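You operate a simulated robot arm through the tools that you are given. There is no shell and no other tool. Be economical: measure what you need, move in short steps, check, and stop when the job is done.

The job below is to be done with a simulated two-armed robot. You get a single attempt, and the scene is never put back.

## Task
Braid lines 1 to 5 of the braid card.

The check looks at the end state, three seconds after you hand in, the way a careful person would. Anything else that was tipped, shoved, dropped, spilled or broken makes it a failure.

## Robot
Two 7-joint arms with two-finger grippers on one trunk, on a base that drives. Base frame: it is fixed to the floor where the robot stands at the start and does not move with it; the origin is under the middle of the robot, x ahead of it, y to its left, z up. Lengths are in m, angles in rad, forces in N, time in s.
The left shoulder is at the start at [0.027, 0.21, 1.3], the right one opposite. With the tool pointing down near the work surface each hand reaches from about 0.1 to 0.7 m from the robot's upright axis, wherever it stands, measured 20 degrees to its own side. Places, roughly: braiding stand [0.7, 0, 0.9]. Payload 2.45 kg a hand.
Tool frame (each hand has its own): the origin (TCP) lies between the finger pads and is the grasp point; the fingertips stand 0.026 m ahead of it; z points along the fingers, y is the line along which they close. Largest opening 0.096 m; the body of the gripper starts 0.069 m behind the TCP.
Orientation is that of the tool frame in the base frame, as a unit quaternion [w, x, y, z]. With the fingers straight down and closing along the base's y, the tool's x points along the base's -x, its y along +y and its z along -z.

## Interface
- The arms move only by the tool nudge_tool. It takes "left_motion", "right_motion" or both (then of equal length, played together; a hand with none holds still); each is a list of rows, each a list of 7 numbers: the shift along the tool's x, y, z in m, then the turn, a rotation vector about the tool's x, y, z in rad, then the gripper command, from -1 (shut) to 1 (fully open), values between in proportion. In form: [[tx, ty, tz, rx, ry, rz, jaw], ...]. A call has 1 to 12 rows; each row is the pose to reach, as a shift and turn from the pose commanded when the call began, along the tool's axes at that moment. A row lasts 0.2 s, in which the tool goes at most 0.05 m and 0.15 rad; a call with a longer step from one row to the next is refused whole, and so is a gripper value outside its range. Where a pose cannot be reached the arm comes as near as it can. A force on the tool above 90 N (or 10 N above the force at the start of the call, whichever is more), or a blocked arm, ends the call early, and 0.2 s more pass. The fingers move at their own pace and stop on an object; they squeeze with about 45 N. The grip force told is the motor's: it shows also when the fingers shut on nothing. Time passes only in rows, and 0.2 s behind the last, so rows that repeat a pose let the fingers close. It gives the time, the measured TCP pose, the force on the tool (base axes), the opening and the grip force at its end, in the units of the frame above (readings bear some noise), with the torque about the TCP (base axes, N m) and any sound that the robot's microphone picked up.
- Cameras (640 x 400 px; columns grow to the right, rows downward): "scene" is now at [0.0714, 0.0806, 1.7748]; the picture's right is [0.27, -0.96, 0.03], its down [-0.81, -0.24, -0.54] and it looks along [0.52, 0.12, -0.84] (base axes); focal length 253 px, centre (320, 200). "left" rides on the left gripper at [0.082, -0.003, -0.098] in its tool frame; the picture's right is [0.04, 1.00, 0.00], its down [-0.73, 0.03, -0.68] and it looks along [-0.68, 0.03, 0.73] (tool axes); focal length 256 px, centre (320, 200). "right" rides on the right gripper at [0.082, 0.003, -0.098] in its tool frame; the picture's right is [-0.04, 1.00, 0.00], its down [-0.73, -0.03, -0.68] and it looks along [-0.68, -0.03, 0.73] (tool axes); focal length 256 px, centre (320, 200). There is no depth. A picture from a camera that has moved, and an enlarged one, comes with that camera's place and axes in the base frame and with its lens. The place of the scene camera against the robot may be out by one fixed shift of up to 0.018 m in any direction.
- snapshot(camera): a new picture of that camera. It takes no simulated time.
- slide_trunk(by): slides the trunk up (or, below 0, down) by that many m; the arms and the scene camera ride with it, the base frame stays. It gives what a move gives, with no picture.
- drive_base(legs): drives the robot by 1 to 6 legs, each [ahead, left, turn to the left] in m, m and rad, along the robot's own axes; the way and the turn of a leg run together, so that a leg with both is an arc; at most 1.5 m and 3.142 rad a leg. The arms and the cameras ride along, it lands a little off, and it stops where it bumps. It gives what a move gives.
- head_to(pan, tilt): turns the head with the scene camera to pan (to the left, within 2.094 rad either way) and tilt (down, from -0.506 to 1.204), counted from straight ahead of the robot. It gives what a move gives.
- enlarge(camera, box): a new picture of the part [left, top, right, bottom] of that camera's present view, enlarged. It takes no simulated time.
- sign_off(): hands the job in; it is judged then, once.

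Go step by step. Nothing tells you exact positions but the pictures and the camera data: compare them with the known pose of the tool, close in by small moves and look again before you grip or let go. The budget is 120 turns and 108 pictures, counting those below and the enlarged ones. Unless the task says otherwise, let go and move clear before handing in, and close with one line.

The tools are called after ">>>" as name(argument=value, ...) on one line, values as JSON. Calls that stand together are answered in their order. nudge_tool: Moves the arms, as the interface text tells. Its arguments: {"type":"object","properties":{"left_motion":{"type":"array","items":{"type":"array","items":{"type":"number"}}},"right_motion":{"type":"array","items":{"type":"array","items":{"type":"number"}}}},"required":[]} The other tools are called the same way: slide_trunk (by) slides the trunk up or down; drive_base (legs) drives the base; head_to (pan, tilt) turns the head that bears the scene camera; snapshot (camera) takes a picture; enlarge (camera, box) takes an enlarged picture of a part of a camera's view; sign_off () hands the job in.

At the start:

```text
time: 0.0
left_tool_pos: [0.4655, 0.2659, 1.3308]
left_tool_rot: [-0.001, -0.001, 1.0, -0.009]
left_contact_force: [-0.4, 0.9, -0.2]
left_torque: [-0.07, 0.02, 0.02]
left_opening: 0.0958
left_finger_force: 0.1
right_tool_pos: [0.4879, -0.1088, 1.3222]
right_tool_rot: [-0.001, -0.001, 1.0, -0.009]
right_contact_force: [-0.5, 0.4, -1.5]
right_torque: [-0.06, -0.04, 0.0]
right_opening: 0.0961
right_finger_force: 0.0
trunk travel left (down, up): [-0.475, 0.092]
robot x, y, heading: [-0.003, 0.0053, -0.004]
head pan, tilt: [0.272, 0.99]
```

scene: 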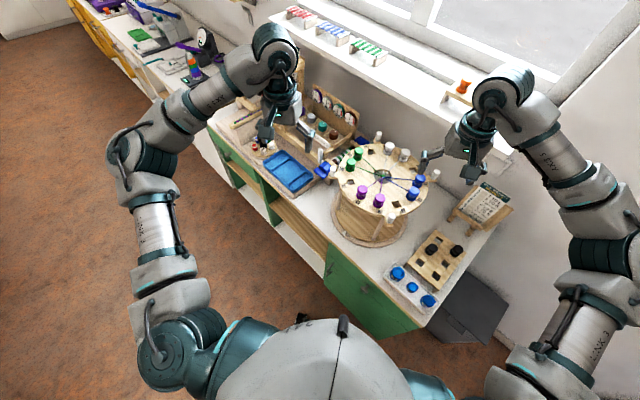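
right: 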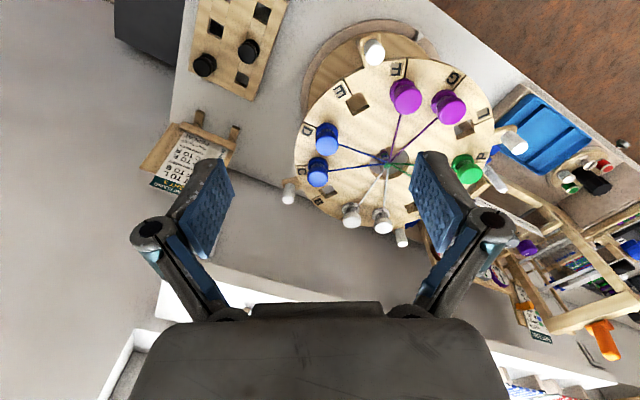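
left: 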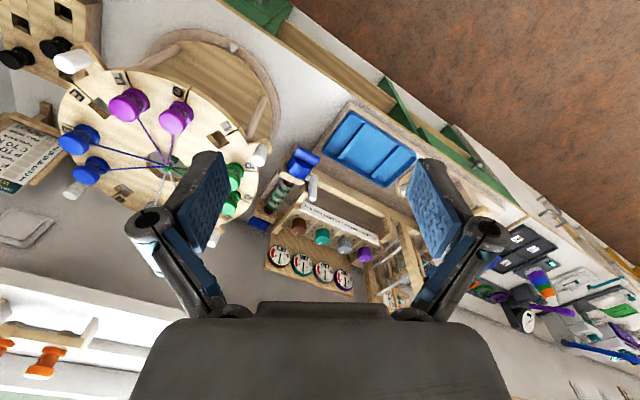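

I see a round braiding stand with coloured bobbins and a braid card to the right of it. First I read the card and the letters on the disc.

>>> enlarge(camera="scene", box=[440, 170, 520, 240])

>>> enlarge(camera="scene", box=[310, 120, 460, 250])

>>> enlarge(camera="right", box=[280, 30, 530, 250])

>>> enlarge(camera="right", box=[130, 100, 250, 200])

```text
5.71 times, centred on (480, 205) of scene
camera zoom: at [0.0714, 0.0806, 1.7748], right [0.27, -0.96, 0.03], down [-0.81, -0.24, -0.54], along [0.52, 0.12, -0.84], focal length 1448 px, centre (-594, 171)
```

zoom: 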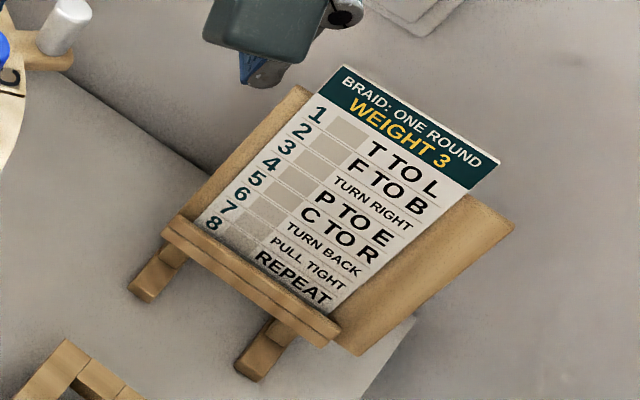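

```text
3.08 times, centred on (385, 185) of scene
camera zoom: at [0.0714, 0.0806, 1.7748], right [0.27, -0.96, 0.03], down [-0.81, -0.24, -0.54], along [0.52, 0.12, -0.84], focal length 780 px, centre (120, 246)
```

zoom: 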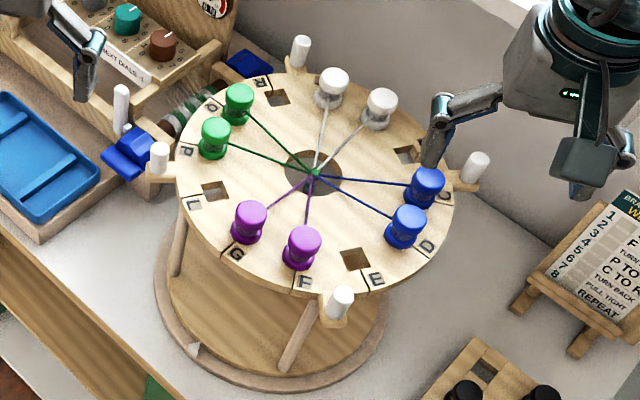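

```text
1.82 times, centred on (405, 140) of right
camera zoom: at [0.4061, -0.104, 1.4213], right [0.04, 1.0, -0.02], down [0.73, -0.02, 0.68], along [0.68, -0.04, -0.73], focal length 465 px, centre (166, 309)
```

zoom: 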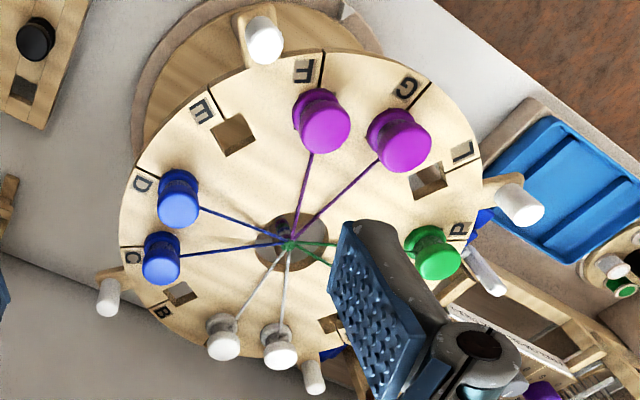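

```text
4.00 times, centred on (190, 150) of right
camera zoom: at [0.4061, -0.104, 1.4213], right [0.04, 1.0, -0.02], down [0.73, -0.02, 0.68], along [0.68, -0.04, -0.73], focal length 1024 px, centre (840, 400)
```

zoom: 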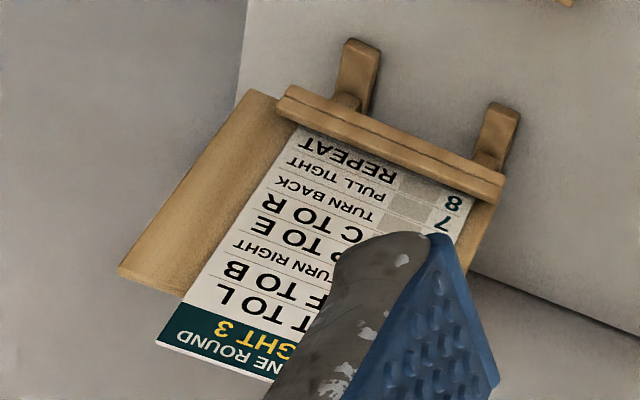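

The card reads: 1 T→L, 2 F→B, 3 TURN RIGHT, 4 P→E, 5 C→R, with "WEIGHT 3" in the header. I now look closely at the stand, the weights and the surroundings.

>>> enlarge(camera="scene", box=[325, 135, 405, 185])

>>> enlarge(camera="scene", box=[370, 135, 450, 185])

>>> enlarge(camera="scene", box=[320, 175, 432, 245])

>>> enlarge(camera="scene", box=[380, 220, 500, 310])

>>> enlarge(camera="scene", box=[230, 80, 370, 200])

```text
8.00 times, centred on (365, 160) of scene
camera zoom: at [0.0714, 0.0806, 1.7748], right [0.27, -0.96, 0.03], down [-0.81, -0.24, -0.54], along [0.52, 0.12, -0.84], focal length 2027 px, centre (-40, 520)
```

zoom: 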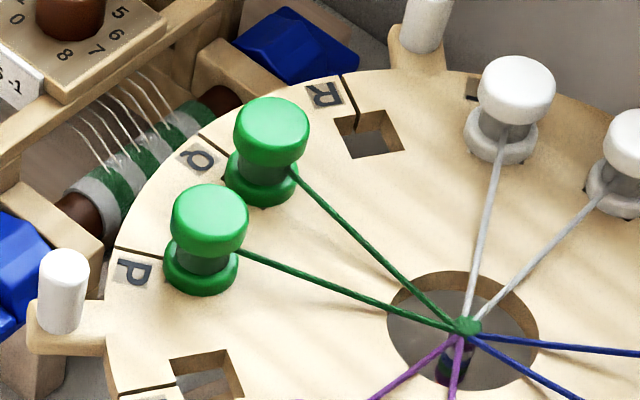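

```text
8.00 times, centred on (410, 160) of scene
camera zoom: at [0.0714, 0.0806, 1.7748], right [0.27, -0.96, 0.03], down [-0.81, -0.24, -0.54], along [0.52, 0.12, -0.84], focal length 2027 px, centre (-400, 520)
```

zoom: 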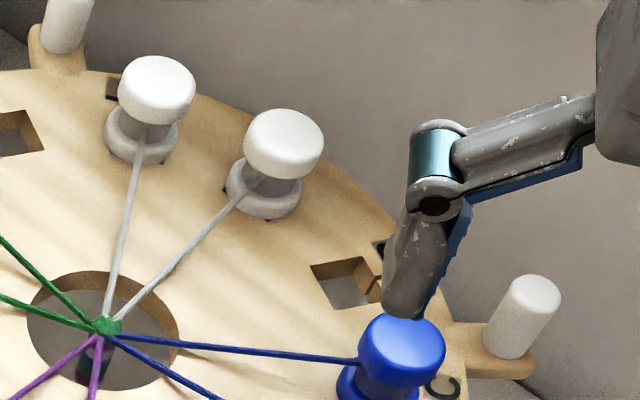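

```text
5.71 times, centred on (376, 210) of scene
camera zoom: at [0.0714, 0.0806, 1.7748], right [0.27, -0.96, 0.03], down [-0.81, -0.24, -0.54], along [0.52, 0.12, -0.84], focal length 1448 px, centre (0, 143)
```

zoom: 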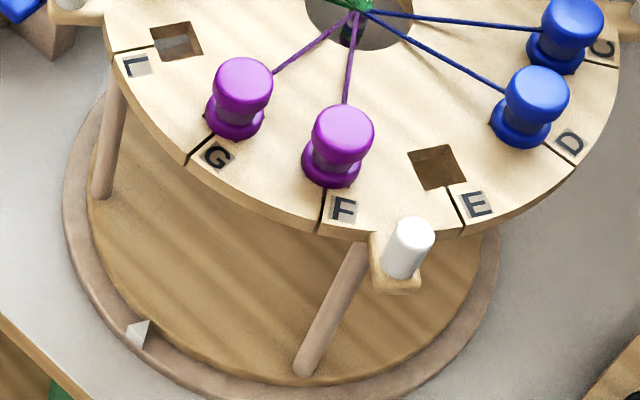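

```text
4.44 times, centred on (440, 265) of scene
camera zoom: at [0.0714, 0.0806, 1.7748], right [0.27, -0.96, 0.03], down [-0.81, -0.24, -0.54], along [0.52, 0.12, -0.84], focal length 1126 px, centre (-213, -89)
```

zoom: 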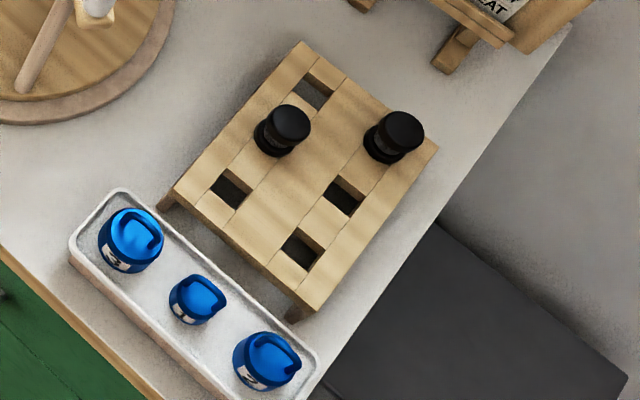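

```text
3.33 times, centred on (300, 140) of scene
camera zoom: at [0.0714, 0.0806, 1.7748], right [0.27, -0.96, 0.03], down [-0.81, -0.24, -0.54], along [0.52, 0.12, -0.84], focal length 845 px, centre (387, 400)
```

zoom: 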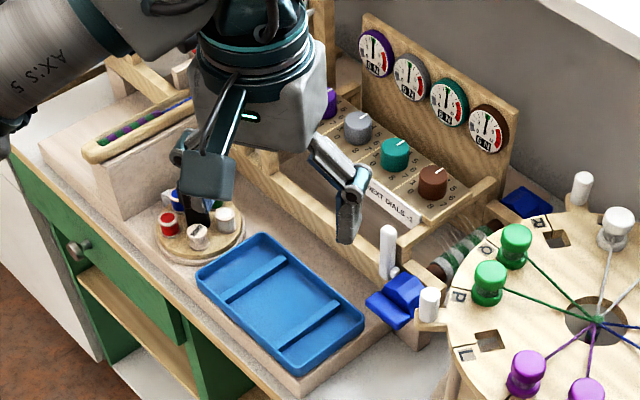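

The stand's disc is turnable with white handles, and its letters run alphabetically. I look at the stand from the hand cameras, at the pointer and anything hanging beneath the disc.

>>> enlarge(camera="left", box=[50, 30, 290, 240])

>>> enlarge(camera="left", box=[140, 20, 290, 120])

>>> enlarge(camera="scene", box=[365, 160, 405, 190])

>>> enlarge(camera="scene", box=[380, 255, 450, 310])

```text
1.90 times, centred on (170, 135) of left
camera zoom: at [0.3814, 0.2632, 1.4295], right [-0.04, 1.0, -0.02], down [0.74, 0.04, 0.68], along [0.68, 0.02, -0.74], focal length 488 px, centre (606, 324)
```

zoom: 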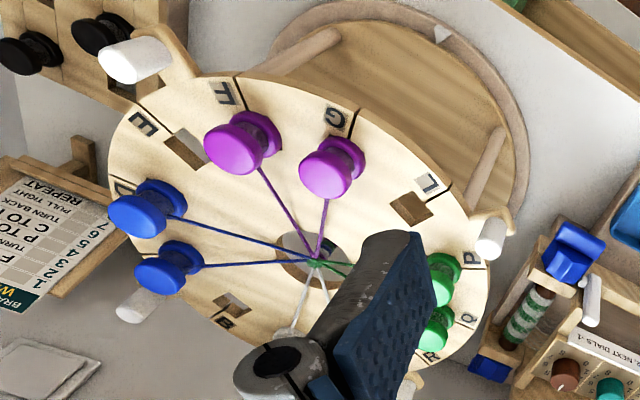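

```text
4.00 times, centred on (215, 70) of left
camera zoom: at [0.3814, 0.2632, 1.4295], right [-0.04, 1.0, -0.02], down [0.74, 0.04, 0.68], along [0.68, 0.02, -0.74], focal length 1024 px, centre (740, 720)
```

zoom: 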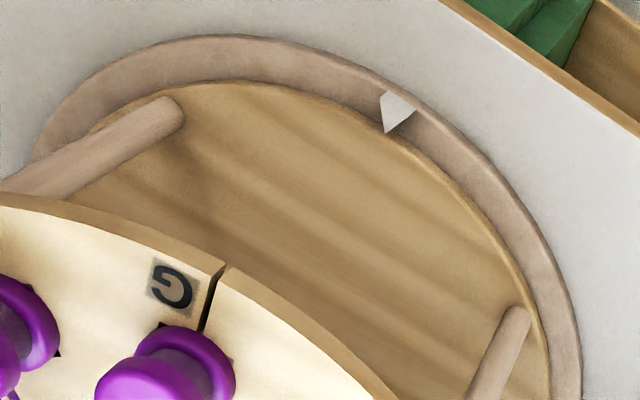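

```text
13.33 times, centred on (385, 175) of scene
camera zoom: at [0.0714, 0.0806, 1.7748], right [0.27, -0.96, 0.03], down [-0.81, -0.24, -0.54], along [0.52, 0.12, -0.84], focal length 3379 px, centre (-547, 533)
```

zoom: 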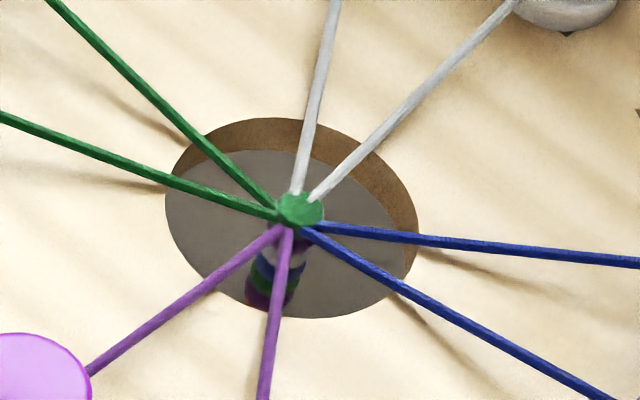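

```text
7.27 times, centred on (415, 282) of scene
camera zoom: at [0.0714, 0.0806, 1.7748], right [0.27, -0.96, 0.03], down [-0.81, -0.24, -0.54], along [0.52, 0.12, -0.84], focal length 1843 px, centre (-371, -400)
```

zoom: 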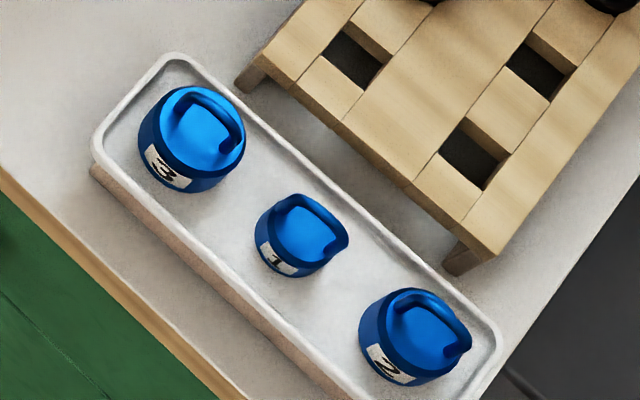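

All three weights sit in the tray and the card's line 3 turns the stand, apparently against the white pointer on the ring. I test reach by moving the right hand forward and use its camera on the far side of the disc.

>>> nudge_tool(right_motion=[[-0.05, 0.01, -0.02, 0, 0, 0, 1], [-0.1, 0.02, -0.02, 0, 0, 0, 1], [-0.15, 0.03, -0.02, 0, 0, 0, 1], [-0.2, 0.04, -0.02, 0, 0, 0, 1], [-0.25, 0.05, -0.02, 0, 0, 0, 1], [-0.3, 0.06, -0.02, 0, 0, 0, 1], [-0.33, 0.06, -0.02, 0, 0, 0, 1]])

>>> snapshot(camera="right")

>>> snapshot(camera="scene")

```text
refused: row 1 steps farther than a row can; nothing moved
```

```text
91 pictures are left
camera right: at [0.4061, -0.104, 1.4213], right [0.04, 1.0, -0.02], down [0.73, -0.02, 0.68], along [0.68, -0.04, -0.73], focal length 256 px, centre (320, 200)
```

right: 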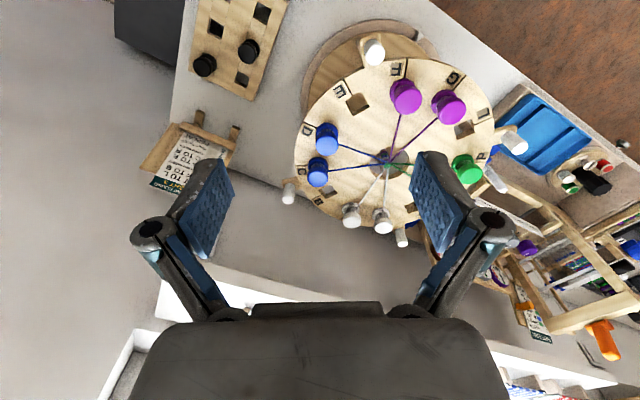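

```text
90 pictures are left
camera scene: at [0.0714, 0.0806, 1.7748], right [0.27, -0.96, 0.03], down [-0.81, -0.24, -0.54], along [0.52, 0.12, -0.84], focal length 253 px, centre (320, 200)
```

scene: 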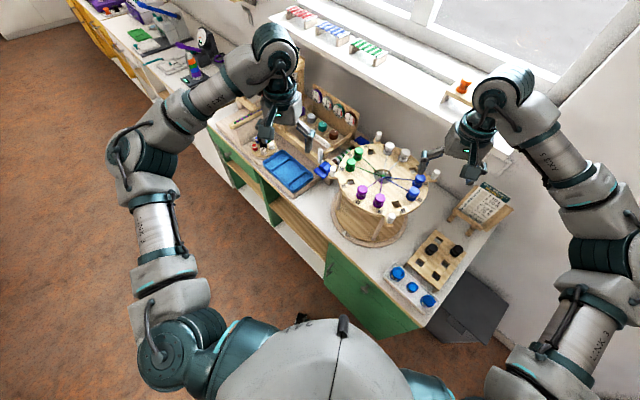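

The row step was too long; I resend with smaller steps.

>>> nudge_tool(right_motion=[[-0.045, 0.01, -0.01, 0, 0, 0, 1], [-0.09, 0.02, -0.02, 0, 0, 0, 1], [-0.135, 0.03, -0.02, 0, 0, 0, 1], [-0.18, 0.04, -0.02, 0, 0, 0, 1], [-0.225, 0.05, -0.02, 0, 0, 0, 1], [-0.27, 0.06, -0.02, 0, 0, 0, 1], [-0.31, 0.06, -0.02, 0, 0, 0, 1], [-0.35, 0.06, -0.02, 0, 0, 0, 1]])

>>> snapshot(camera="right")

>>> snapshot(camera="scene")

```text
time: 2.0
left_tool_pos: [0.4557, 0.238, 1.3414]
left_tool_rot: [0.001, -0.002, 1.0, 0.008]
left_contact_force: [-0.6, -0.5, -1.0]
left_torque: [0.03, -0.02, -0.06]
left_opening: 0.0959
left_finger_force: 0.0
right_tool_pos: [0.6561, -0.0974, 1.2974]
right_tool_rot: [0.001, 0.001, 1.0, 0.005]
right_contact_force: [1.4, -1.5, -1.4]
right_torque: [0.1, 0.06, -0.01]
right_opening: 0.0956
right_finger_force: 0.0
right hand out of reach, approached as far as the arm can: row 4, 5, 6, 7, 8
trunk travel left (down, up): [-0.475, 0.092]
robot x, y, heading: [-0.0011, 0.0198, -0.004]
head pan, tilt: [0.272, 0.99]
stopped in row 8 (right hand): the arm was blocked; the commanded pose is now the measured one
```

```text
89 pictures are left
camera right: at [0.5731, -0.0963, 1.3965], right [0.04, 1.0, 0.01], down [0.73, -0.04, 0.68], along [0.68, -0.02, -0.73], focal length 256 px, centre (320, 200)
```

right: 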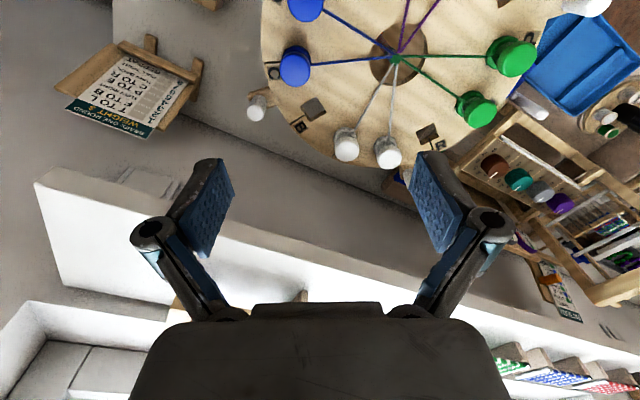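

```text
88 pictures are left
camera scene: at [0.075, 0.0782, 1.7751], right [0.27, -0.96, 0.02], down [-0.81, -0.24, -0.54], along [0.52, 0.12, -0.84], focal length 253 px, centre (320, 200)
```

scene: 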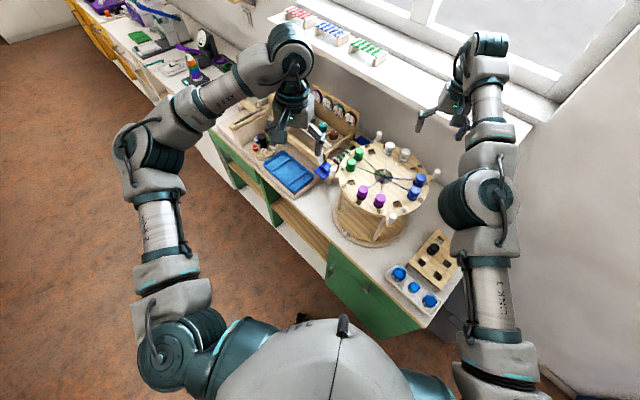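

The hand stops near x≈0.66 at this height, so the far slots need the base closer. I look down to see how much room there is between the robot and the bench.

>>> head_to(pan=0.0, tilt=1.204)

>>> snapshot(camera="scene")

>>> enlarge(camera="right", box=[250, 20, 490, 180])

```text
time: 2.8
left_tool_pos: [0.4534, 0.2802, 1.337]
left_tool_rot: [0.002, -0.005, 1.0, -0.006]
left_contact_force: [0.3, 2.8, 0.7]
left_torque: [-0.21, 0.07, 0.04]
left_opening: 0.096
left_finger_force: 0.1
right_tool_pos: [0.6483, -0.0548, 1.3028]
right_tool_rot: [0.004, -0.007, 1.0, -0.008]
right_contact_force: [1.3, 2.0, -0.3]
right_torque: [-0.21, 0.02, 0.02]
right_opening: 0.0959
right_finger_force: 0.0
trunk travel left (down, up): [-0.475, 0.092]
robot x, y, heading: [0.0034, 0.0235, -0.002]
head pan, tilt: [0.0, 1.201]
```

```text
87 pictures are left
camera scene: at [0.0567, 0.0793, 1.7631], right [0.0, -1.0, 0.03], down [-0.93, -0.01, -0.36], along [0.36, -0.03, -0.93], focal length 253 px, centre (320, 200)
```

scene: 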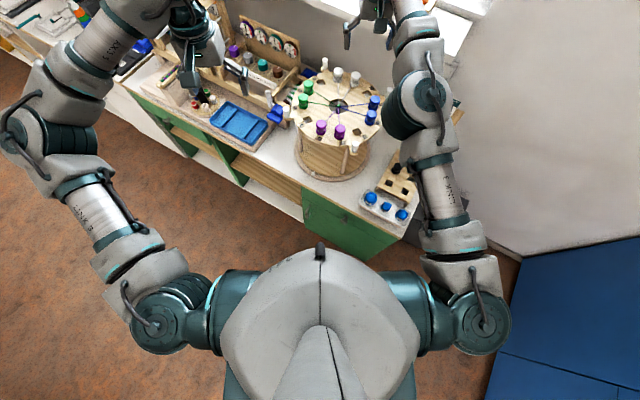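

```text
2.50 times, centred on (370, 100) of right
camera zoom: at [0.5654, -0.0516, 1.4001], right [0.03, 1.0, -0.02], down [0.73, -0.01, 0.68], along [0.68, -0.03, -0.73], focal length 640 px, centre (195, 450)
```

zoom: 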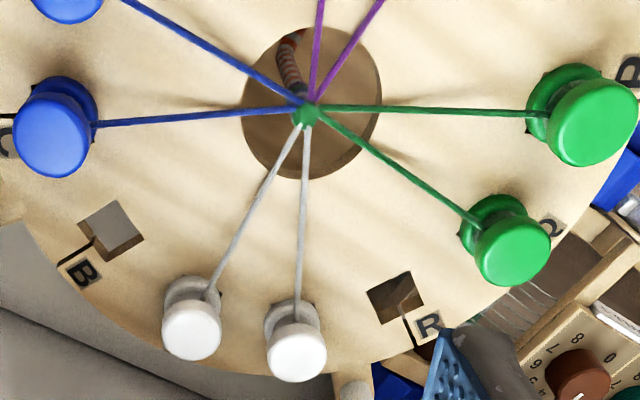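

The disc centre works out near (0.64, -0.01, 1.10), closer than I feared. I test how far the right hand reaches at a lower height.

>>> nudge_tool(right_motion=[[0, 0, 0.035, 0, 0, 0, 1], [0, 0, 0.07, 0, 0, 0, 1], [-0.04, 0, 0.07, 0, 0, 0, 1], [-0.08, 0, 0.07, 0, 0, 0, 1], [-0.11, 0, 0.07, 0, 0, 0, 1], [-0.11, 0, 0.07, 0, 0, 0, 1], [-0.11, 0, 0.07, 0, 0, 0, 1], [-0.11, 0, 0.07, 0, 0, 0, 1]])

>>> snapshot(camera="right")

```text
time: 4.8
left_tool_pos: [0.4491, 0.2953, 1.336]
left_tool_rot: [0.002, -0.008, 1.0, -0.011]
left_contact_force: [-0.6, 0.3, 0.7]
left_torque: [-0.11, 0.06, 0.03]
left_opening: 0.096
left_finger_force: 0.1
right_tool_pos: [0.6697, -0.0531, 1.2262]
right_tool_rot: [0.005, -0.008, 1.0, -0.011]
right_contact_force: [0.1, 2.3, 0.2]
right_torque: [-0.22, 0.0, 0.01]
right_opening: 0.0962
right_finger_force: 0.1
right hand out of reach, approached as far as the arm can: row 1, 3, 4, 5, 6, 7, 8
trunk travel left (down, up): [-0.475, 0.092]
robot x, y, heading: [-0.0016, 0.0286, -0.002]
head pan, tilt: [0.0, 1.201]
stopped in row 8 (right hand): the arm was blocked; the commanded pose is now the measured one
```

```text
85 pictures are left
camera right: at [0.5866, -0.0484, 1.3242], right [0.02, 1.0, -0.02], down [0.73, 0.0, 0.69], along [0.69, -0.03, -0.73], focal length 256 px, centre (320, 200)
```

right: 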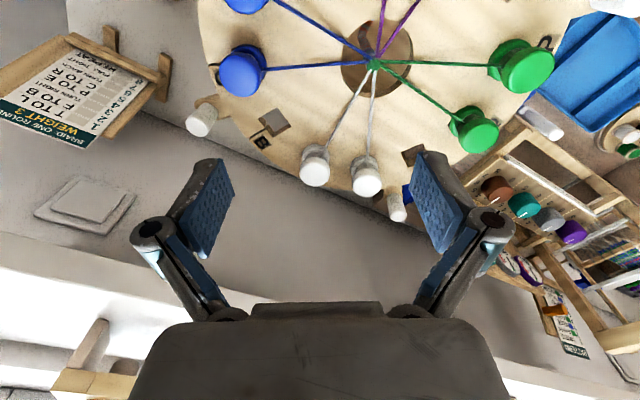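

The knot stays consistent at (0.648, -0.012, 1.107), and the far bobbins are at x≈0.72, just beyond reach. I tilt the left hand's camera back to see the clearance between the robot base and the bench before driving.

>>> nudge_tool(left_motion=[[0, 0, 0, 0, 0.15, 0, 1], [0, 0, 0, 0, 0.3, 0, 1], [0, 0, 0, 0, 0.45, 0, 1], [0, 0, 0, 0, 0.6, 0, 1], [0, 0, 0, 0, 0.75, 0, 1], [0, 0, 0, 0, 0.9, 0, 1], [0, 0, 0, 0, 1.05, 0, 1], [0, 0, 0, 0, 1.2, 0, 1], [0, 0, 0, 0, 1.2, 0, 1]])

>>> snapshot(camera="left")

```text
time: 6.8
left_tool_pos: [0.328, 0.2058, 1.2684]
left_tool_rot: [-0.56, -0.003, 0.829, -0.008]
left_contact_force: [-0.2, -0.7, -0.4]
left_torque: [0.03, 0.03, -0.03]
left_opening: 0.0963
left_finger_force: 0.1
left hand out of reach, approached as far as the arm can: row 5, 6, 7, 8, 9
right_tool_pos: [0.673, -0.0692, 1.2239]
right_tool_rot: [0.004, -0.006, 1.0, -0.006]
right_contact_force: [0.9, 0.3, -0.4]
right_torque: [-0.07, 0.04, 0.0]
right_opening: 0.0962
right_finger_force: 0.1
trunk travel left (down, up): [-0.475, 0.092]
robot x, y, heading: [-0.0019, 0.0253, -0.004]
head pan, tilt: [0.0, 1.201]
```

```text
84 pictures are left
camera left: at [0.3869, 0.204, 1.381], right [-0.03, 1.0, 0.03], down [0.9, 0.04, -0.43], along [-0.43, 0.01, -0.9], focal length 256 px, centre (320, 200)
```

left: 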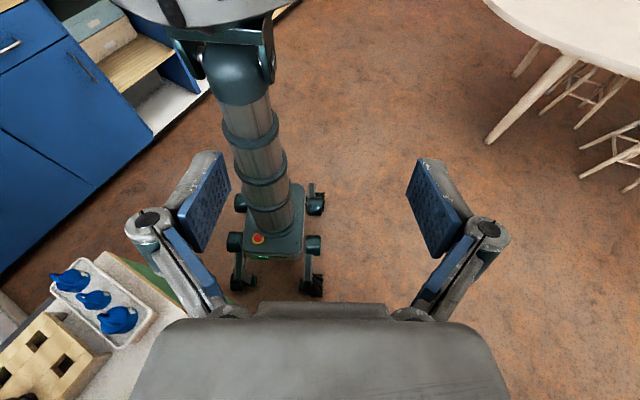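

The base is small (front wheels at x≈0.24), so turning to face the bench squarely from a spot to the left gets me about 0.1 m closer. I first retract both hands.

>>> nudge_tool(left_motion=[[0, 0, 0, 0, -0.15, 0, 1], [0, 0, 0, 0, -0.3, 0, 1], [0, 0, 0, 0, -0.45, 0, 1], [0, 0, 0, 0, -0.6, 0, 1], [0, 0, 0, 0, -0.75, 0, 1], [0, 0, 0, 0, -0.9, 0, 1], [0, 0, 0, 0, -1.05, 0, 1], [0, 0, 0, 0, -1.2, 0, 1], [0, 0, 0, 0, -1.2, 0, 1]], right_motion=[[0, 0, -0.04, 0, 0, 0, 1], [0, 0, -0.08, 0, 0, 0, 1], [0.04, 0, -0.1, 0, 0, 0, 1], [0.08, 0, -0.12, 0, 0, 0, 1], [0.12, 0, -0.12, 0, 0, 0, 1], [0.16, 0.0, -0.12, 0, 0, 0, 1], [0.2, 0, -0.12, 0, 0, 0, 1], [0.24, 0, -0.12, 0, 0, 0, 1], [0.24, 0, -0.12, 0, 0, 0, 1]])

>>> drive_base(legs=[[0, 0.23, 0], [0, 0, -0.5]])

>>> head_to(pan=0.0, tilt=0.95)

>>> snapshot(camera="scene")

```text
time: 8.8
left_tool_pos: [0.336, 0.181, 1.2706]
left_tool_rot: [0.004, -0.008, 1.0, 0.004]
left_contact_force: [-1.1, 0.2, 0.0]
left_torque: [-0.01, -0.02, 0.0]
left_opening: 0.096
left_finger_force: 0.0
right_tool_pos: [0.4236, -0.0937, 1.3362]
right_tool_rot: [0.005, -0.007, 1.0, 0.001]
right_contact_force: [-1.0, -0.1, 0.7]
right_torque: [0.0, 0.0, 0.01]
right_opening: 0.096
right_finger_force: 0.0
right hand out of reach, approached as far as the arm can: row 1, 2
trunk travel left (down, up): [-0.475, 0.092]
robot x, y, heading: [-0.0008, 0.0227, -0.005]
head pan, tilt: [0.0, 1.201]
```

```text
time: 9.9
left_tool_pos: [0.3433, 0.3562, 1.2761]
left_tool_rot: [0.016, -0.086, 0.996, 0.016]
left_contact_force: [0.8, 2.4, 0.5]
left_torque: [-0.31, 0.02, -0.02]
left_opening: 0.0958
left_finger_force: 0.1
right_tool_pos: [0.3866, 0.0828, 1.3307]
right_tool_rot: [0.002, -0.135, 0.991, -0.007]
right_contact_force: [-0.1, 2.4, 0.5]
right_torque: [-0.29, 0.0, 0.0]
right_opening: 0.0959
right_finger_force: 0.1
trunk travel left (down, up): [-0.475, 0.092]
robot x, y, heading: [0.0075, 0.1151, 0.017]
head pan, tilt: [0.0, 1.201]
stopped in leg 1: the robot was blocked; the commanded pose is now the measured one
```

```text
time: 10.7
left_tool_pos: [0.2988, 0.3066, 1.2645]
left_tool_rot: [0.019, 0.018, 1.0, 0.013]
left_contact_force: [2.0, 2.2, 1.2]
left_torque: [-0.15, 0.2, 0.1]
left_opening: 0.0959
left_finger_force: 0.1
right_tool_pos: [0.3849, 0.0438, 1.336]
right_tool_rot: [0.015, -0.022, 1.0, -0.015]
right_contact_force: [-2.8, 1.2, 0.1]
right_torque: [-0.09, -0.24, 0.02]
right_opening: 0.0958
right_finger_force: 0.1
trunk travel left (down, up): [-0.475, 0.092]
robot x, y, heading: [-0.0138, 0.1163, 0.003]
head pan, tilt: [0.0, 0.949]
```

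```text
83 pictures are left
camera scene: at [0.0612, 0.0996, 1.7784], right [0.0, -1.0, -0.01], down [-0.82, 0.0, -0.58], along [0.58, 0.01, -0.82], focal length 253 px, centre (320, 200)
```

scene: 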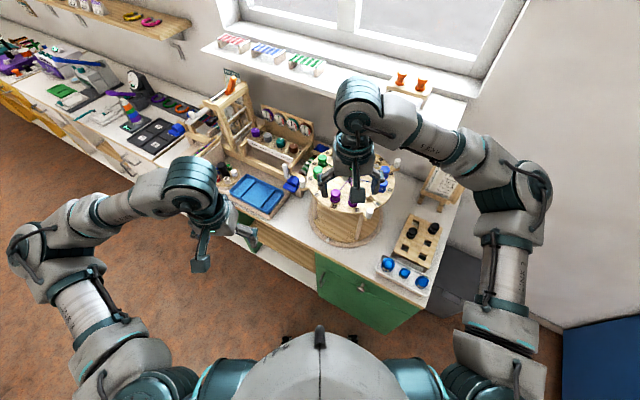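

The sideways drive stopped early at y≈0.116, without any visible obstacle. I try the turn next, in a small amount.

>>> drive_base(legs=[[0, 0, -0.2]])

>>> snapshot(camera="scene")

```text
time: 11.7
left_tool_pos: [0.2949, 0.142, 1.2908]
left_tool_rot: [0.037, 0.041, 0.996, 0.07]
left_contact_force: [-1.8, -3.0, -1.0]
left_torque: [0.29, -0.21, -0.02]
left_opening: 0.0961
left_finger_force: 0.0
right_tool_pos: [0.3384, -0.1402, 1.3295]
right_tool_rot: [0.029, -0.006, 0.999, 0.027]
right_contact_force: [1.6, -2.7, 0.9]
right_torque: [0.28, 0.15, 0.02]
right_opening: 0.096
right_finger_force: 0.2
trunk travel left (down, up): [-0.475, 0.092]
robot x, y, heading: [-0.0043, 0.0919, -0.087]
head pan, tilt: [0.0, 0.949]
stopped in leg 1: the robot was blocked; the commanded pose is now the measured one
```

```text
82 pictures are left
camera scene: at [0.0496, -0.0423, 1.7807], right [-0.09, -0.99, -0.07], down [-0.8, 0.12, -0.58], along [0.59, 0.0, -0.81], focal length 253 px, centre (320, 200)
```

scene: 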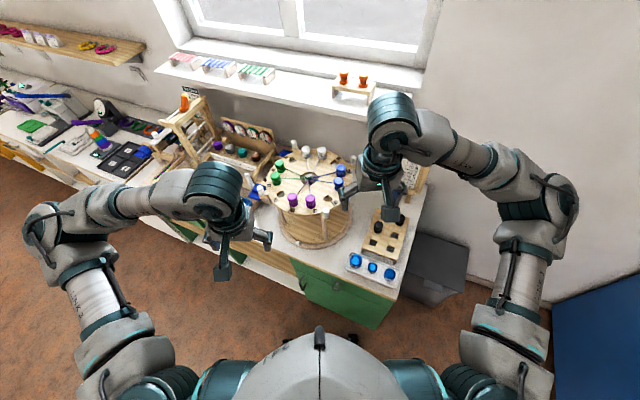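

The robot rocks noticeably when the base starts and stops; I let it settle and re-read the pose.

>>> nudge_tool(left_motion=[[0, 0, 0, 0, 0, 0, 1], [0, 0, 0, 0, 0, 0, 1], [0, 0, 0, 0, 0, 0, 1], [0, 0, 0, 0, 0, 0, 1], [0, 0, 0, 0, 0, 0, 1], [0, 0, 0, 0, 0, 0, 1], [0, 0, 0, 0, 0, 0, 1], [0, 0, 0, 0, 0, 0, 1], [0, 0, 0, 0, 0, 0, 1]])

>>> snapshot(camera="scene")

```text
time: 12.1
left_tool_pos: [0.3266, 0.3279, 1.2617]
left_tool_rot: [0.023, 0.021, 1.0, 0.001]
left_contact_force: [1.3, 0.6, -0.9]
left_torque: [-0.07, 0.12, 0.04]
left_opening: 0.0958
left_finger_force: 0.1
right_tool_pos: [0.3646, 0.0551, 1.3377]
right_tool_rot: [0.016, -0.02, 0.999, -0.041]
right_contact_force: [-1.6, 2.2, -1.6]
right_torque: [-0.11, -0.15, 0.05]
right_opening: 0.0962
right_finger_force: 0.0
trunk travel left (down, up): [-0.475, 0.092]
robot x, y, heading: [-0.0016, 0.108, -0.098]
head pan, tilt: [0.0, 0.949]
stopped in row 1 (left hand): the arm was blocked; the commanded pose is now the measured one
```

```text
81 pictures are left
camera scene: at [0.0902, 0.1973, 1.7773], right [-0.09, -0.99, 0.06], down [-0.82, 0.04, -0.57], along [0.57, -0.1, -0.82], focal length 253 px, centre (320, 200)
```

scene: 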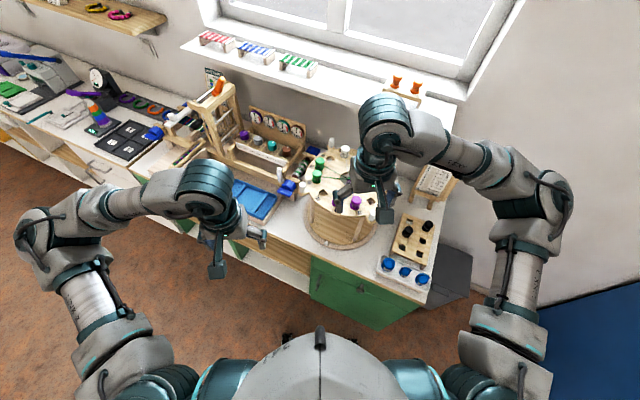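

Still rocking sideways. I wait with several harmless head commands until it damps.

>>> head_to(pan=0.0, tilt=0.95)

>>> head_to(pan=0.0, tilt=0.94)

>>> head_to(pan=0.0, tilt=0.95)

>>> head_to(pan=0.0, tilt=0.94)

```text
time: 12.7
left_tool_pos: [0.302, 0.1361, 1.2852]
left_tool_rot: [0.032, 0.035, 0.997, 0.066]
left_contact_force: [-1.5, -1.4, -0.6]
left_torque: [0.11, -0.1, -0.06]
left_opening: 0.0958
left_finger_force: 0.0
right_tool_pos: [0.3414, -0.145, 1.3251]
right_tool_rot: [0.024, -0.007, 0.999, 0.024]
right_contact_force: [0.3, -1.3, -0.6]
right_torque: [0.17, 0.17, -0.02]
right_opening: 0.096
right_finger_force: 0.0
trunk travel left (down, up): [-0.475, 0.092]
robot x, y, heading: [-0.0029, 0.0824, -0.096]
head pan, tilt: [0.0, 0.949]
```

```text
time: 13.3
left_tool_pos: [0.3194, 0.3155, 1.2678]
left_tool_rot: [0.028, 0.019, 0.999, 0.01]
left_contact_force: [0.5, -0.3, 0.3]
left_torque: [0.09, 0.06, 0.06]
left_opening: 0.0959
left_finger_force: 0.0
right_tool_pos: [0.3527, 0.0388, 1.3392]
right_tool_rot: [0.021, -0.021, 0.999, -0.036]
right_contact_force: [-2.6, -0.1, -0.6]
right_torque: [-0.01, -0.14, 0.06]
right_opening: 0.0962
right_finger_force: 0.0
trunk travel left (down, up): [-0.475, 0.092]
robot x, y, heading: [-0.0062, 0.1077, -0.095]
head pan, tilt: [0.0, 0.941]
```

```text
time: 13.9
left_tool_pos: [0.3052, 0.1737, 1.283]
left_tool_rot: [0.033, 0.045, 0.997, 0.057]
left_contact_force: [-1.2, -2.4, 0.7]
left_torque: [0.19, -0.13, -0.02]
left_opening: 0.0961
left_finger_force: 0.0
right_tool_pos: [0.3471, -0.0993, 1.3299]
right_tool_rot: [0.025, -0.005, 1.0, 0.007]
right_contact_force: [0.6, 1.3, -0.3]
right_torque: [-0.17, -0.04, -0.06]
right_opening: 0.0958
right_finger_force: 0.0
trunk travel left (down, up): [-0.475, 0.092]
robot x, y, heading: [-0.0032, 0.0889, -0.097]
head pan, tilt: [0.0, 0.949]
```

```text
time: 14.5
left_tool_pos: [0.3197, 0.2638, 1.2757]
left_tool_rot: [0.029, -0.001, 0.999, 0.03]
left_contact_force: [1.4, 3.9, 0.8]
left_torque: [-0.32, 0.12, -0.03]
left_opening: 0.0958
left_finger_force: 0.1
right_tool_pos: [0.3449, -0.0174, 1.3338]
right_tool_rot: [0.021, -0.037, 0.999, -0.02]
right_contact_force: [-1.7, 5.1, 0.6]
right_torque: [-0.39, -0.08, -0.03]
right_opening: 0.0961
right_finger_force: 0.0
trunk travel left (down, up): [-0.475, 0.092]
robot x, y, heading: [-0.01, 0.098, -0.102]
head pan, tilt: [0.0, 0.941]
```

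The rocking is damping out. I wait a little more, then turn in moderate legs.

>>> head_to(pan=0.0, tilt=0.95)

>>> head_to(pan=0.0, tilt=0.94)

>>> head_to(pan=0.0, tilt=0.95)

>>> head_to(pan=0.0, tilt=0.94)

>>> drive_base(legs=[[0, 0, -0.4]])

```text
time: 15.1
left_tool_pos: [0.3121, 0.2448, 1.2721]
left_tool_rot: [0.031, 0.052, 0.998, 0.034]
left_contact_force: [-0.2, -0.9, -0.6]
left_torque: [0.05, 0.03, 0.0]
left_opening: 0.0959
left_finger_force: 0.0
right_tool_pos: [0.3567, -0.0254, 1.3358]
right_tool_rot: [0.024, -0.002, 1.0, -0.018]
right_contact_force: [0.2, 0.4, -0.3]
right_torque: [0.04, 0.01, -0.01]
right_opening: 0.0958
right_finger_force: 0.0
trunk travel left (down, up): [-0.475, 0.092]
robot x, y, heading: [-0.0009, 0.1004, -0.099]
head pan, tilt: [0.0, 0.949]
```

```text
time: 15.7
left_tool_pos: [0.3047, 0.185, 1.2833]
left_tool_rot: [0.035, 0.015, 0.998, 0.054]
left_contact_force: [-1.8, -0.1, 2.1]
left_torque: [0.01, -0.11, -0.06]
left_opening: 0.0958
left_finger_force: 0.0
right_tool_pos: [0.3387, -0.1004, 1.3283]
right_tool_rot: [0.026, -0.017, 0.999, 0.009]
right_contact_force: [1.4, -2.4, 1.0]
right_torque: [0.25, 0.19, 0.0]
right_opening: 0.096
right_finger_force: 0.1
trunk travel left (down, up): [-0.475, 0.092]
robot x, y, heading: [-0.0069, 0.0911, -0.098]
head pan, tilt: [0.0, 0.941]
```

```text
time: 16.3
left_tool_pos: [0.3186, 0.3203, 1.2644]
left_tool_rot: [0.028, 0.019, 0.999, 0.008]
left_contact_force: [1.9, 1.3, 0.5]
left_torque: [-0.24, 0.2, 0.03]
left_opening: 0.0962
left_finger_force: 0.1
right_tool_pos: [0.3563, 0.0462, 1.3393]
right_tool_rot: [0.022, -0.019, 0.999, -0.038]
right_contact_force: [-1.0, 0.3, -0.6]
right_torque: [-0.07, -0.1, 0.07]
right_opening: 0.096
right_finger_force: 0.1
trunk travel left (down, up): [-0.475, 0.092]
robot x, y, heading: [-0.0026, 0.1097, -0.092]
head pan, tilt: [0.0, 0.949]
```

```text
time: 16.9
left_tool_pos: [0.2998, 0.1351, 1.2886]
left_tool_rot: [0.034, 0.034, 0.997, 0.068]
left_contact_force: [0.1, 0.0, 0.3]
left_torque: [0.02, -0.04, -0.08]
left_opening: 0.0957
left_finger_force: 0.1
right_tool_pos: [0.3395, -0.1471, 1.3279]
right_tool_rot: [0.027, -0.009, 0.999, 0.026]
right_contact_force: [1.8, -0.5, 0.6]
right_torque: [0.08, 0.21, -0.03]
right_opening: 0.0962
right_finger_force: 0.0
trunk travel left (down, up): [-0.475, 0.092]
robot x, y, heading: [-0.0034, 0.0806, -0.091]
head pan, tilt: [0.0, 0.941]
```

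```text
time: 17.8
left_tool_pos: [0.3196, 0.2297, 1.2731]
left_tool_rot: [0.035, 0.048, 0.997, 0.045]
left_contact_force: [1.5, 0.2, -2.2]
left_torque: [0.05, 0.04, 0.0]
left_opening: 0.0956
left_finger_force: 0.1
right_tool_pos: [0.326, -0.0495, 1.327]
right_tool_rot: [0.026, 0.002, 0.999, -0.022]
right_contact_force: [-1.6, -0.1, -6.1]
right_torque: [0.0, -0.17, 0.0]
right_opening: 0.096
right_finger_force: 0.1
trunk travel left (down, up): [-0.475, 0.092]
robot x, y, heading: [-0.0057, 0.1078, -0.171]
head pan, tilt: [0.0, 0.941]
stopped in leg 1: the robot was blocked; the commanded pose is now the measured one
```

The rocking isn't damping much (the regular sampling hid it). I lower the trunk a bit to bring the mass down, and sample the pose at uneven times.

>>> slide_trunk(by=-0.1)

>>> head_to(pan=0.0, tilt=0.95)

>>> nudge_tool(right_motion=[[0, 0, 0, 0, 0, 0, 1], [0, 0, 0, 0, 0, 0, 1]])

>>> nudge_tool(right_motion=[[0, 0, 0, 0, 0, 0, 1]])

>>> nudge_tool(right_motion=[[0, 0, 0, 0, 0, 0, 1]])

>>> nudge_tool(right_motion=[[0, 0, 0, 0, 0, 0, 1]])

```text
time: 18.2
left_tool_pos: [0.273, 0.1158, 1.2857]
left_tool_rot: [0.053, 0.086, 0.992, 0.079]
left_contact_force: [-2.1, -0.2, 0.0]
left_torque: [0.04, -0.14, -0.07]
left_opening: 0.0958
left_finger_force: 0.1
right_tool_pos: [0.2992, -0.1654, 1.3283]
right_tool_rot: [0.04, 0.041, 0.998, 0.018]
right_contact_force: [0.1, -0.8, 0.3]
right_torque: [0.03, 0.04, -0.04]
right_opening: 0.096
right_finger_force: 0.0
trunk travel left (down, up): [-0.472, 0.094]
robot x, y, heading: [-0.004, 0.087, -0.162]
head pan, tilt: [0.0, 0.941]
stopped: the arm was blocked; the commanded pose is now the measured one
```

```text
time: 18.8
left_tool_pos: [0.2966, 0.2208, 1.2732]
left_tool_rot: [0.045, 0.078, 0.995, 0.045]
left_contact_force: [1.0, 0.9, -0.4]
left_torque: [0.01, 0.04, 0.02]
left_opening: 0.0961
left_finger_force: 0.2
right_tool_pos: [0.3172, -0.0574, 1.335]
right_tool_rot: [0.032, 0.035, 0.999, -0.018]
right_contact_force: [-0.2, 1.1, -0.5]
right_torque: [-0.04, -0.02, 0.01]
right_opening: 0.0959
right_finger_force: 0.1
trunk travel left (down, up): [-0.472, 0.094]
robot x, y, heading: [-0.0064, 0.1058, -0.173]
head pan, tilt: [0.0, 0.949]
```

```text
time: 19.4
left_tool_pos: [0.2908, 0.196, 1.2764]
left_tool_rot: [0.047, 0.08, 0.994, 0.053]
left_contact_force: [0.6, -0.9, -0.7]
left_torque: [0.05, -0.01, 0.04]
left_opening: 0.0959
left_finger_force: 0.1
right_tool_pos: [0.3178, -0.0812, 1.3369]
right_tool_rot: [0.036, 0.034, 0.999, -0.012]
right_contact_force: [-1.6, -0.8, 0.2]
right_torque: [0.05, -0.04, 0.03]
right_opening: 0.0956
right_finger_force: 0.0
trunk travel left (down, up): [-0.472, 0.094]
robot x, y, heading: [-0.0022, 0.0969, -0.161]
head pan, tilt: [0.0, 0.949]
```

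```text
time: 20.0
left_tool_pos: [0.2693, 0.1049, 1.2889]
left_tool_rot: [0.052, 0.082, 0.991, 0.09]
left_contact_force: [-1.7, -0.2, 0.3]
left_torque: [0.05, -0.13, -0.06]
left_opening: 0.096
left_finger_force: 0.0
right_tool_pos: [0.2879, -0.178, 1.325]
right_tool_rot: [0.04, 0.04, 0.998, 0.024]
right_contact_force: [-0.1, -2.4, 0.4]
right_torque: [0.24, 0.05, 0.02]
right_opening: 0.0961
right_finger_force: 0.1
trunk travel left (down, up): [-0.472, 0.094]
robot x, y, heading: [-0.0031, 0.0975, -0.173]
head pan, tilt: [0.0, 0.949]
stopped in row 1 (right hand): the arm was blocked; the commanded pose is now the measured one
```

```text
time: 20.4
left_tool_pos: [0.2786, 0.1827, 1.2817]
left_tool_rot: [0.051, 0.079, 0.994, 0.064]
left_contact_force: [-0.4, -0.9, 0.5]
left_torque: [0.05, 0.02, -0.01]
left_opening: 0.096
left_finger_force: 0.0
right_tool_pos: [0.2991, -0.096, 1.3349]
right_tool_rot: [0.04, 0.038, 0.998, -0.003]
right_contact_force: [-0.9, 0.1, 0.6]
right_torque: [0.01, -0.06, 0.0]
right_opening: 0.096
right_finger_force: 0.2
trunk travel left (down, up): [-0.472, 0.094]
robot x, y, heading: [-0.008, 0.1087, -0.172]
head pan, tilt: [0.0, 0.949]
```

```text
time: 21.0
left_tool_pos: [0.2459, 0.0698, 1.2919]
left_tool_rot: [0.062, 0.081, 0.989, 0.107]
left_contact_force: [-2.7, -0.4, -0.7]
left_torque: [0.05, -0.16, -0.05]
left_opening: 0.0962
left_finger_force: 0.1
right_tool_pos: [0.2616, -0.2131, 1.3224]
right_tool_rot: [0.049, 0.042, 0.997, 0.036]
right_contact_force: [0.5, -2.3, 0.8]
right_torque: [0.19, -0.02, -0.03]
right_opening: 0.0959
right_finger_force: 0.0
trunk travel left (down, up): [-0.472, 0.094]
robot x, y, heading: [-0.0089, 0.1012, -0.187]
head pan, tilt: [0.0, 0.949]
stopped in row 1 (right hand): the arm was blocked; the commanded pose is now the measured one
```

Nudges while rocking just reset the commanded pose, so I only wait using head moves now.

>>> head_to(pan=1.5, tilt=0.95)

>>> head_to(pan=-1.5, tilt=0.95)

>>> head_to(pan=1.5, tilt=0.95)

>>> head_to(pan=-1.5, tilt=0.95)

>>> head_to(pan=0.0, tilt=0.95)

>>> head_to(pan=0.0, tilt=0.8)

>>> head_to(pan=0.0, tilt=0.95)

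```text
time: 22.6
left_tool_pos: [0.2754, 0.2189, 1.2847]
left_tool_rot: [0.055, 0.073, 0.994, 0.056]
left_contact_force: [1.4, -1.1, 1.4]
left_torque: [0.0, 0.15, 0.04]
left_opening: 0.0961
left_finger_force: 0.0
right_tool_pos: [0.2896, -0.059, 1.3431]
right_tool_rot: [0.044, 0.031, 0.998, -0.013]
right_contact_force: [0.3, 1.6, 0.5]
right_torque: [-0.1, -0.01, 0.03]
right_opening: 0.0961
right_finger_force: 0.0
trunk travel left (down, up): [-0.472, 0.094]
robot x, y, heading: [-0.0069, 0.1267, -0.187]
head pan, tilt: [1.499, 0.949]
```

```text
time: 25.2
left_tool_pos: [0.2541, 0.0488, 1.2891]
left_tool_rot: [0.056, 0.081, 0.989, 0.114]
left_contact_force: [-0.9, 1.4, -1.6]
left_torque: [-0.1, -0.12, -0.07]
left_opening: 0.0957
left_finger_force: 0.1
right_tool_pos: [0.2712, -0.2354, 1.3163]
right_tool_rot: [0.044, 0.042, 0.997, 0.042]
right_contact_force: [0.3, -1.0, 0.6]
right_torque: [0.04, 0.01, -0.09]
right_opening: 0.096
right_finger_force: 0.0
trunk travel left (down, up): [-0.472, 0.094]
robot x, y, heading: [-0.0129, 0.0991, -0.181]
head pan, tilt: [-1.499, 0.949]
```

```text
time: 27.8
left_tool_pos: [0.2749, 0.2392, 1.2811]
left_tool_rot: [0.053, 0.072, 0.995, 0.051]
left_contact_force: [0.6, -0.1, 0.8]
left_torque: [0.01, 0.1, 0.04]
left_opening: 0.0959
left_finger_force: 0.0
right_tool_pos: [0.2879, -0.038, 1.3423]
right_tool_rot: [0.042, 0.029, 0.999, -0.019]
right_contact_force: [-0.4, 0.5, -1.3]
right_torque: [-0.09, -0.06, 0.05]
right_opening: 0.0959
right_finger_force: 0.1
trunk travel left (down, up): [-0.472, 0.094]
robot x, y, heading: [-0.0094, 0.133, -0.183]
head pan, tilt: [1.499, 0.949]
```

```text
time: 30.4
left_tool_pos: [0.2101, 0.0952, 1.2933]
left_tool_rot: [0.067, 0.081, 0.99, 0.093]
left_contact_force: [-3.2, 0.1, 1.0]
left_torque: [-0.07, -0.29, -0.11]
left_opening: 0.0959
left_finger_force: 0.1
right_tool_pos: [0.2009, -0.1822, 1.3307]
right_tool_rot: [0.051, 0.05, 0.997, 0.018]
right_contact_force: [-1.6, -1.1, 1.5]
right_torque: [0.09, -0.11, -0.05]
right_opening: 0.0955
right_finger_force: 0.1
trunk travel left (down, up): [-0.472, 0.094]
robot x, y, heading: [-0.0506, 0.1083, -0.242]
head pan, tilt: [-1.499, 0.949]
```

```text
time: 32.0
left_tool_pos: [0.294, -0.0015, 1.2889]
left_tool_rot: [0.052, 0.144, 0.98, 0.127]
left_contact_force: [-4.3, 1.6, -1.0]
left_torque: [-0.21, -0.53, -0.23]
left_opening: 0.096
left_finger_force: 0.1
right_tool_pos: [0.3016, -0.2902, 1.3146]
right_tool_rot: [0.038, 0.096, 0.993, 0.048]
right_contact_force: [3.4, -1.1, 0.7]
right_torque: [0.01, 0.24, -0.02]
right_opening: 0.096
right_finger_force: 0.2
trunk travel left (down, up): [-0.472, 0.094]
robot x, y, heading: [0.0214, 0.0993, -0.254]
head pan, tilt: [0.0, 0.949]
```

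```text
time: 32.7
left_tool_pos: [0.2195, 0.2375, 1.3027]
left_tool_rot: [0.079, 0.067, 0.994, 0.044]
left_contact_force: [4.3, -0.9, 3.2]
left_torque: [0.04, 0.35, 0.07]
left_opening: 0.0961
left_finger_force: 0.0
right_tool_pos: [0.2066, -0.0294, 1.3624]
right_tool_rot: [0.063, 0.027, 0.997, -0.034]
right_contact_force: [-0.2, 3.3, 3.6]
right_torque: [-0.26, 0.02, 0.08]
right_opening: 0.0961
right_finger_force: 0.1
trunk travel left (down, up): [-0.472, 0.094]
robot x, y, heading: [-0.0294, 0.1264, -0.239]
head pan, tilt: [0.0, 0.799]
```

```text
time: 33.4
left_tool_pos: [0.3035, 0.0142, 1.291]
left_tool_rot: [0.037, 0.15, 0.982, 0.108]
left_contact_force: [-0.3, -3.9, 2.2]
left_torque: [0.27, 0.03, 0.02]
left_opening: 0.096
left_finger_force: 0.0
right_tool_pos: [0.311, -0.2732, 1.318]
right_tool_rot: [0.038, 0.088, 0.995, 0.035]
right_contact_force: [-0.7, -1.7, -0.3]
right_torque: [0.21, -0.07, 0.07]
right_opening: 0.0961
right_finger_force: 0.1
trunk travel left (down, up): [-0.472, 0.094]
robot x, y, heading: [0.0313, 0.1038, -0.25]
head pan, tilt: [0.0, 0.949]
```

The rocking is growing, which is worrying. I lower the trunk to bring the mass down and look at the scene.

>>> slide_trunk(by=-0.12)

>>> slide_trunk(by=-0.1)

>>> snapshot(camera="scene")

```text
time: 33.7
left_tool_pos: [0.3613, 0.2278, 1.2671]
left_tool_rot: [0.046, 0.161, 0.986, 0.013]
left_contact_force: [5.6, 1.4, 1.3]
left_torque: [-0.09, 0.51, 0.09]
left_opening: 0.0958
left_finger_force: 0.1
right_tool_pos: [0.3439, -0.0443, 1.3464]
right_tool_rot: [0.048, 0.093, 0.992, -0.068]
right_contact_force: [-1.6, 4.8, -2.6]
right_torque: [-0.51, -0.11, 0.1]
right_opening: 0.096
right_finger_force: 0.0
trunk travel left (down, up): [-0.469, 0.098]
robot x, y, heading: [0.0742, 0.1062, -0.323]
head pan, tilt: [0.0, 0.949]
stopped: the arm was blocked; the commanded pose is now the measured one
```

```text
time: 34.2
left_tool_pos: [0.3044, 0.0139, 1.2682]
left_tool_rot: [0.069, 0.089, 0.989, 0.095]
left_contact_force: [-2.6, 0.1, 1.9]
left_torque: [-0.06, -0.19, -0.09]
left_opening: 0.096
left_finger_force: 0.2
right_tool_pos: [0.251, -0.2403, 1.2915]
right_tool_rot: [0.064, 0.036, 0.997, -0.005]
right_contact_force: [2.2, -3.8, 1.5]
right_torque: [0.31, 0.11, 0.0]
right_opening: 0.0956
right_finger_force: 0.0
trunk travel left (down, up): [-0.452, 0.115]
robot x, y, heading: [0.0583, 0.0916, -0.338]
head pan, tilt: [0.0, 0.949]
stopped: the arm was blocked; the commanded pose is now the measured one
```

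```text
80 pictures are left
camera scene: at [0.1313, 0.0499, 1.7554], right [-0.33, -0.94, -0.01], down [-0.77, 0.28, -0.58], along [0.55, -0.18, -0.82], focal length 253 px, centre (320, 200)
```

scene: 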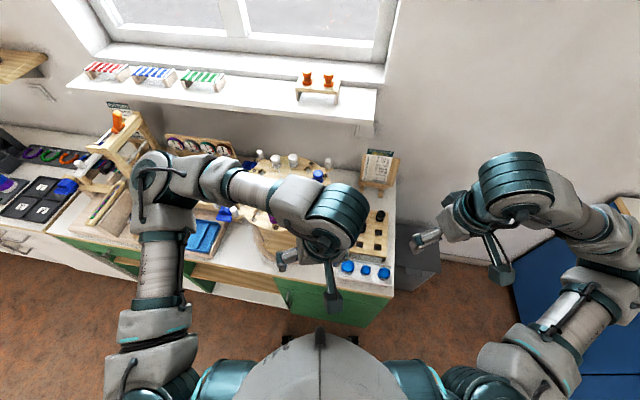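

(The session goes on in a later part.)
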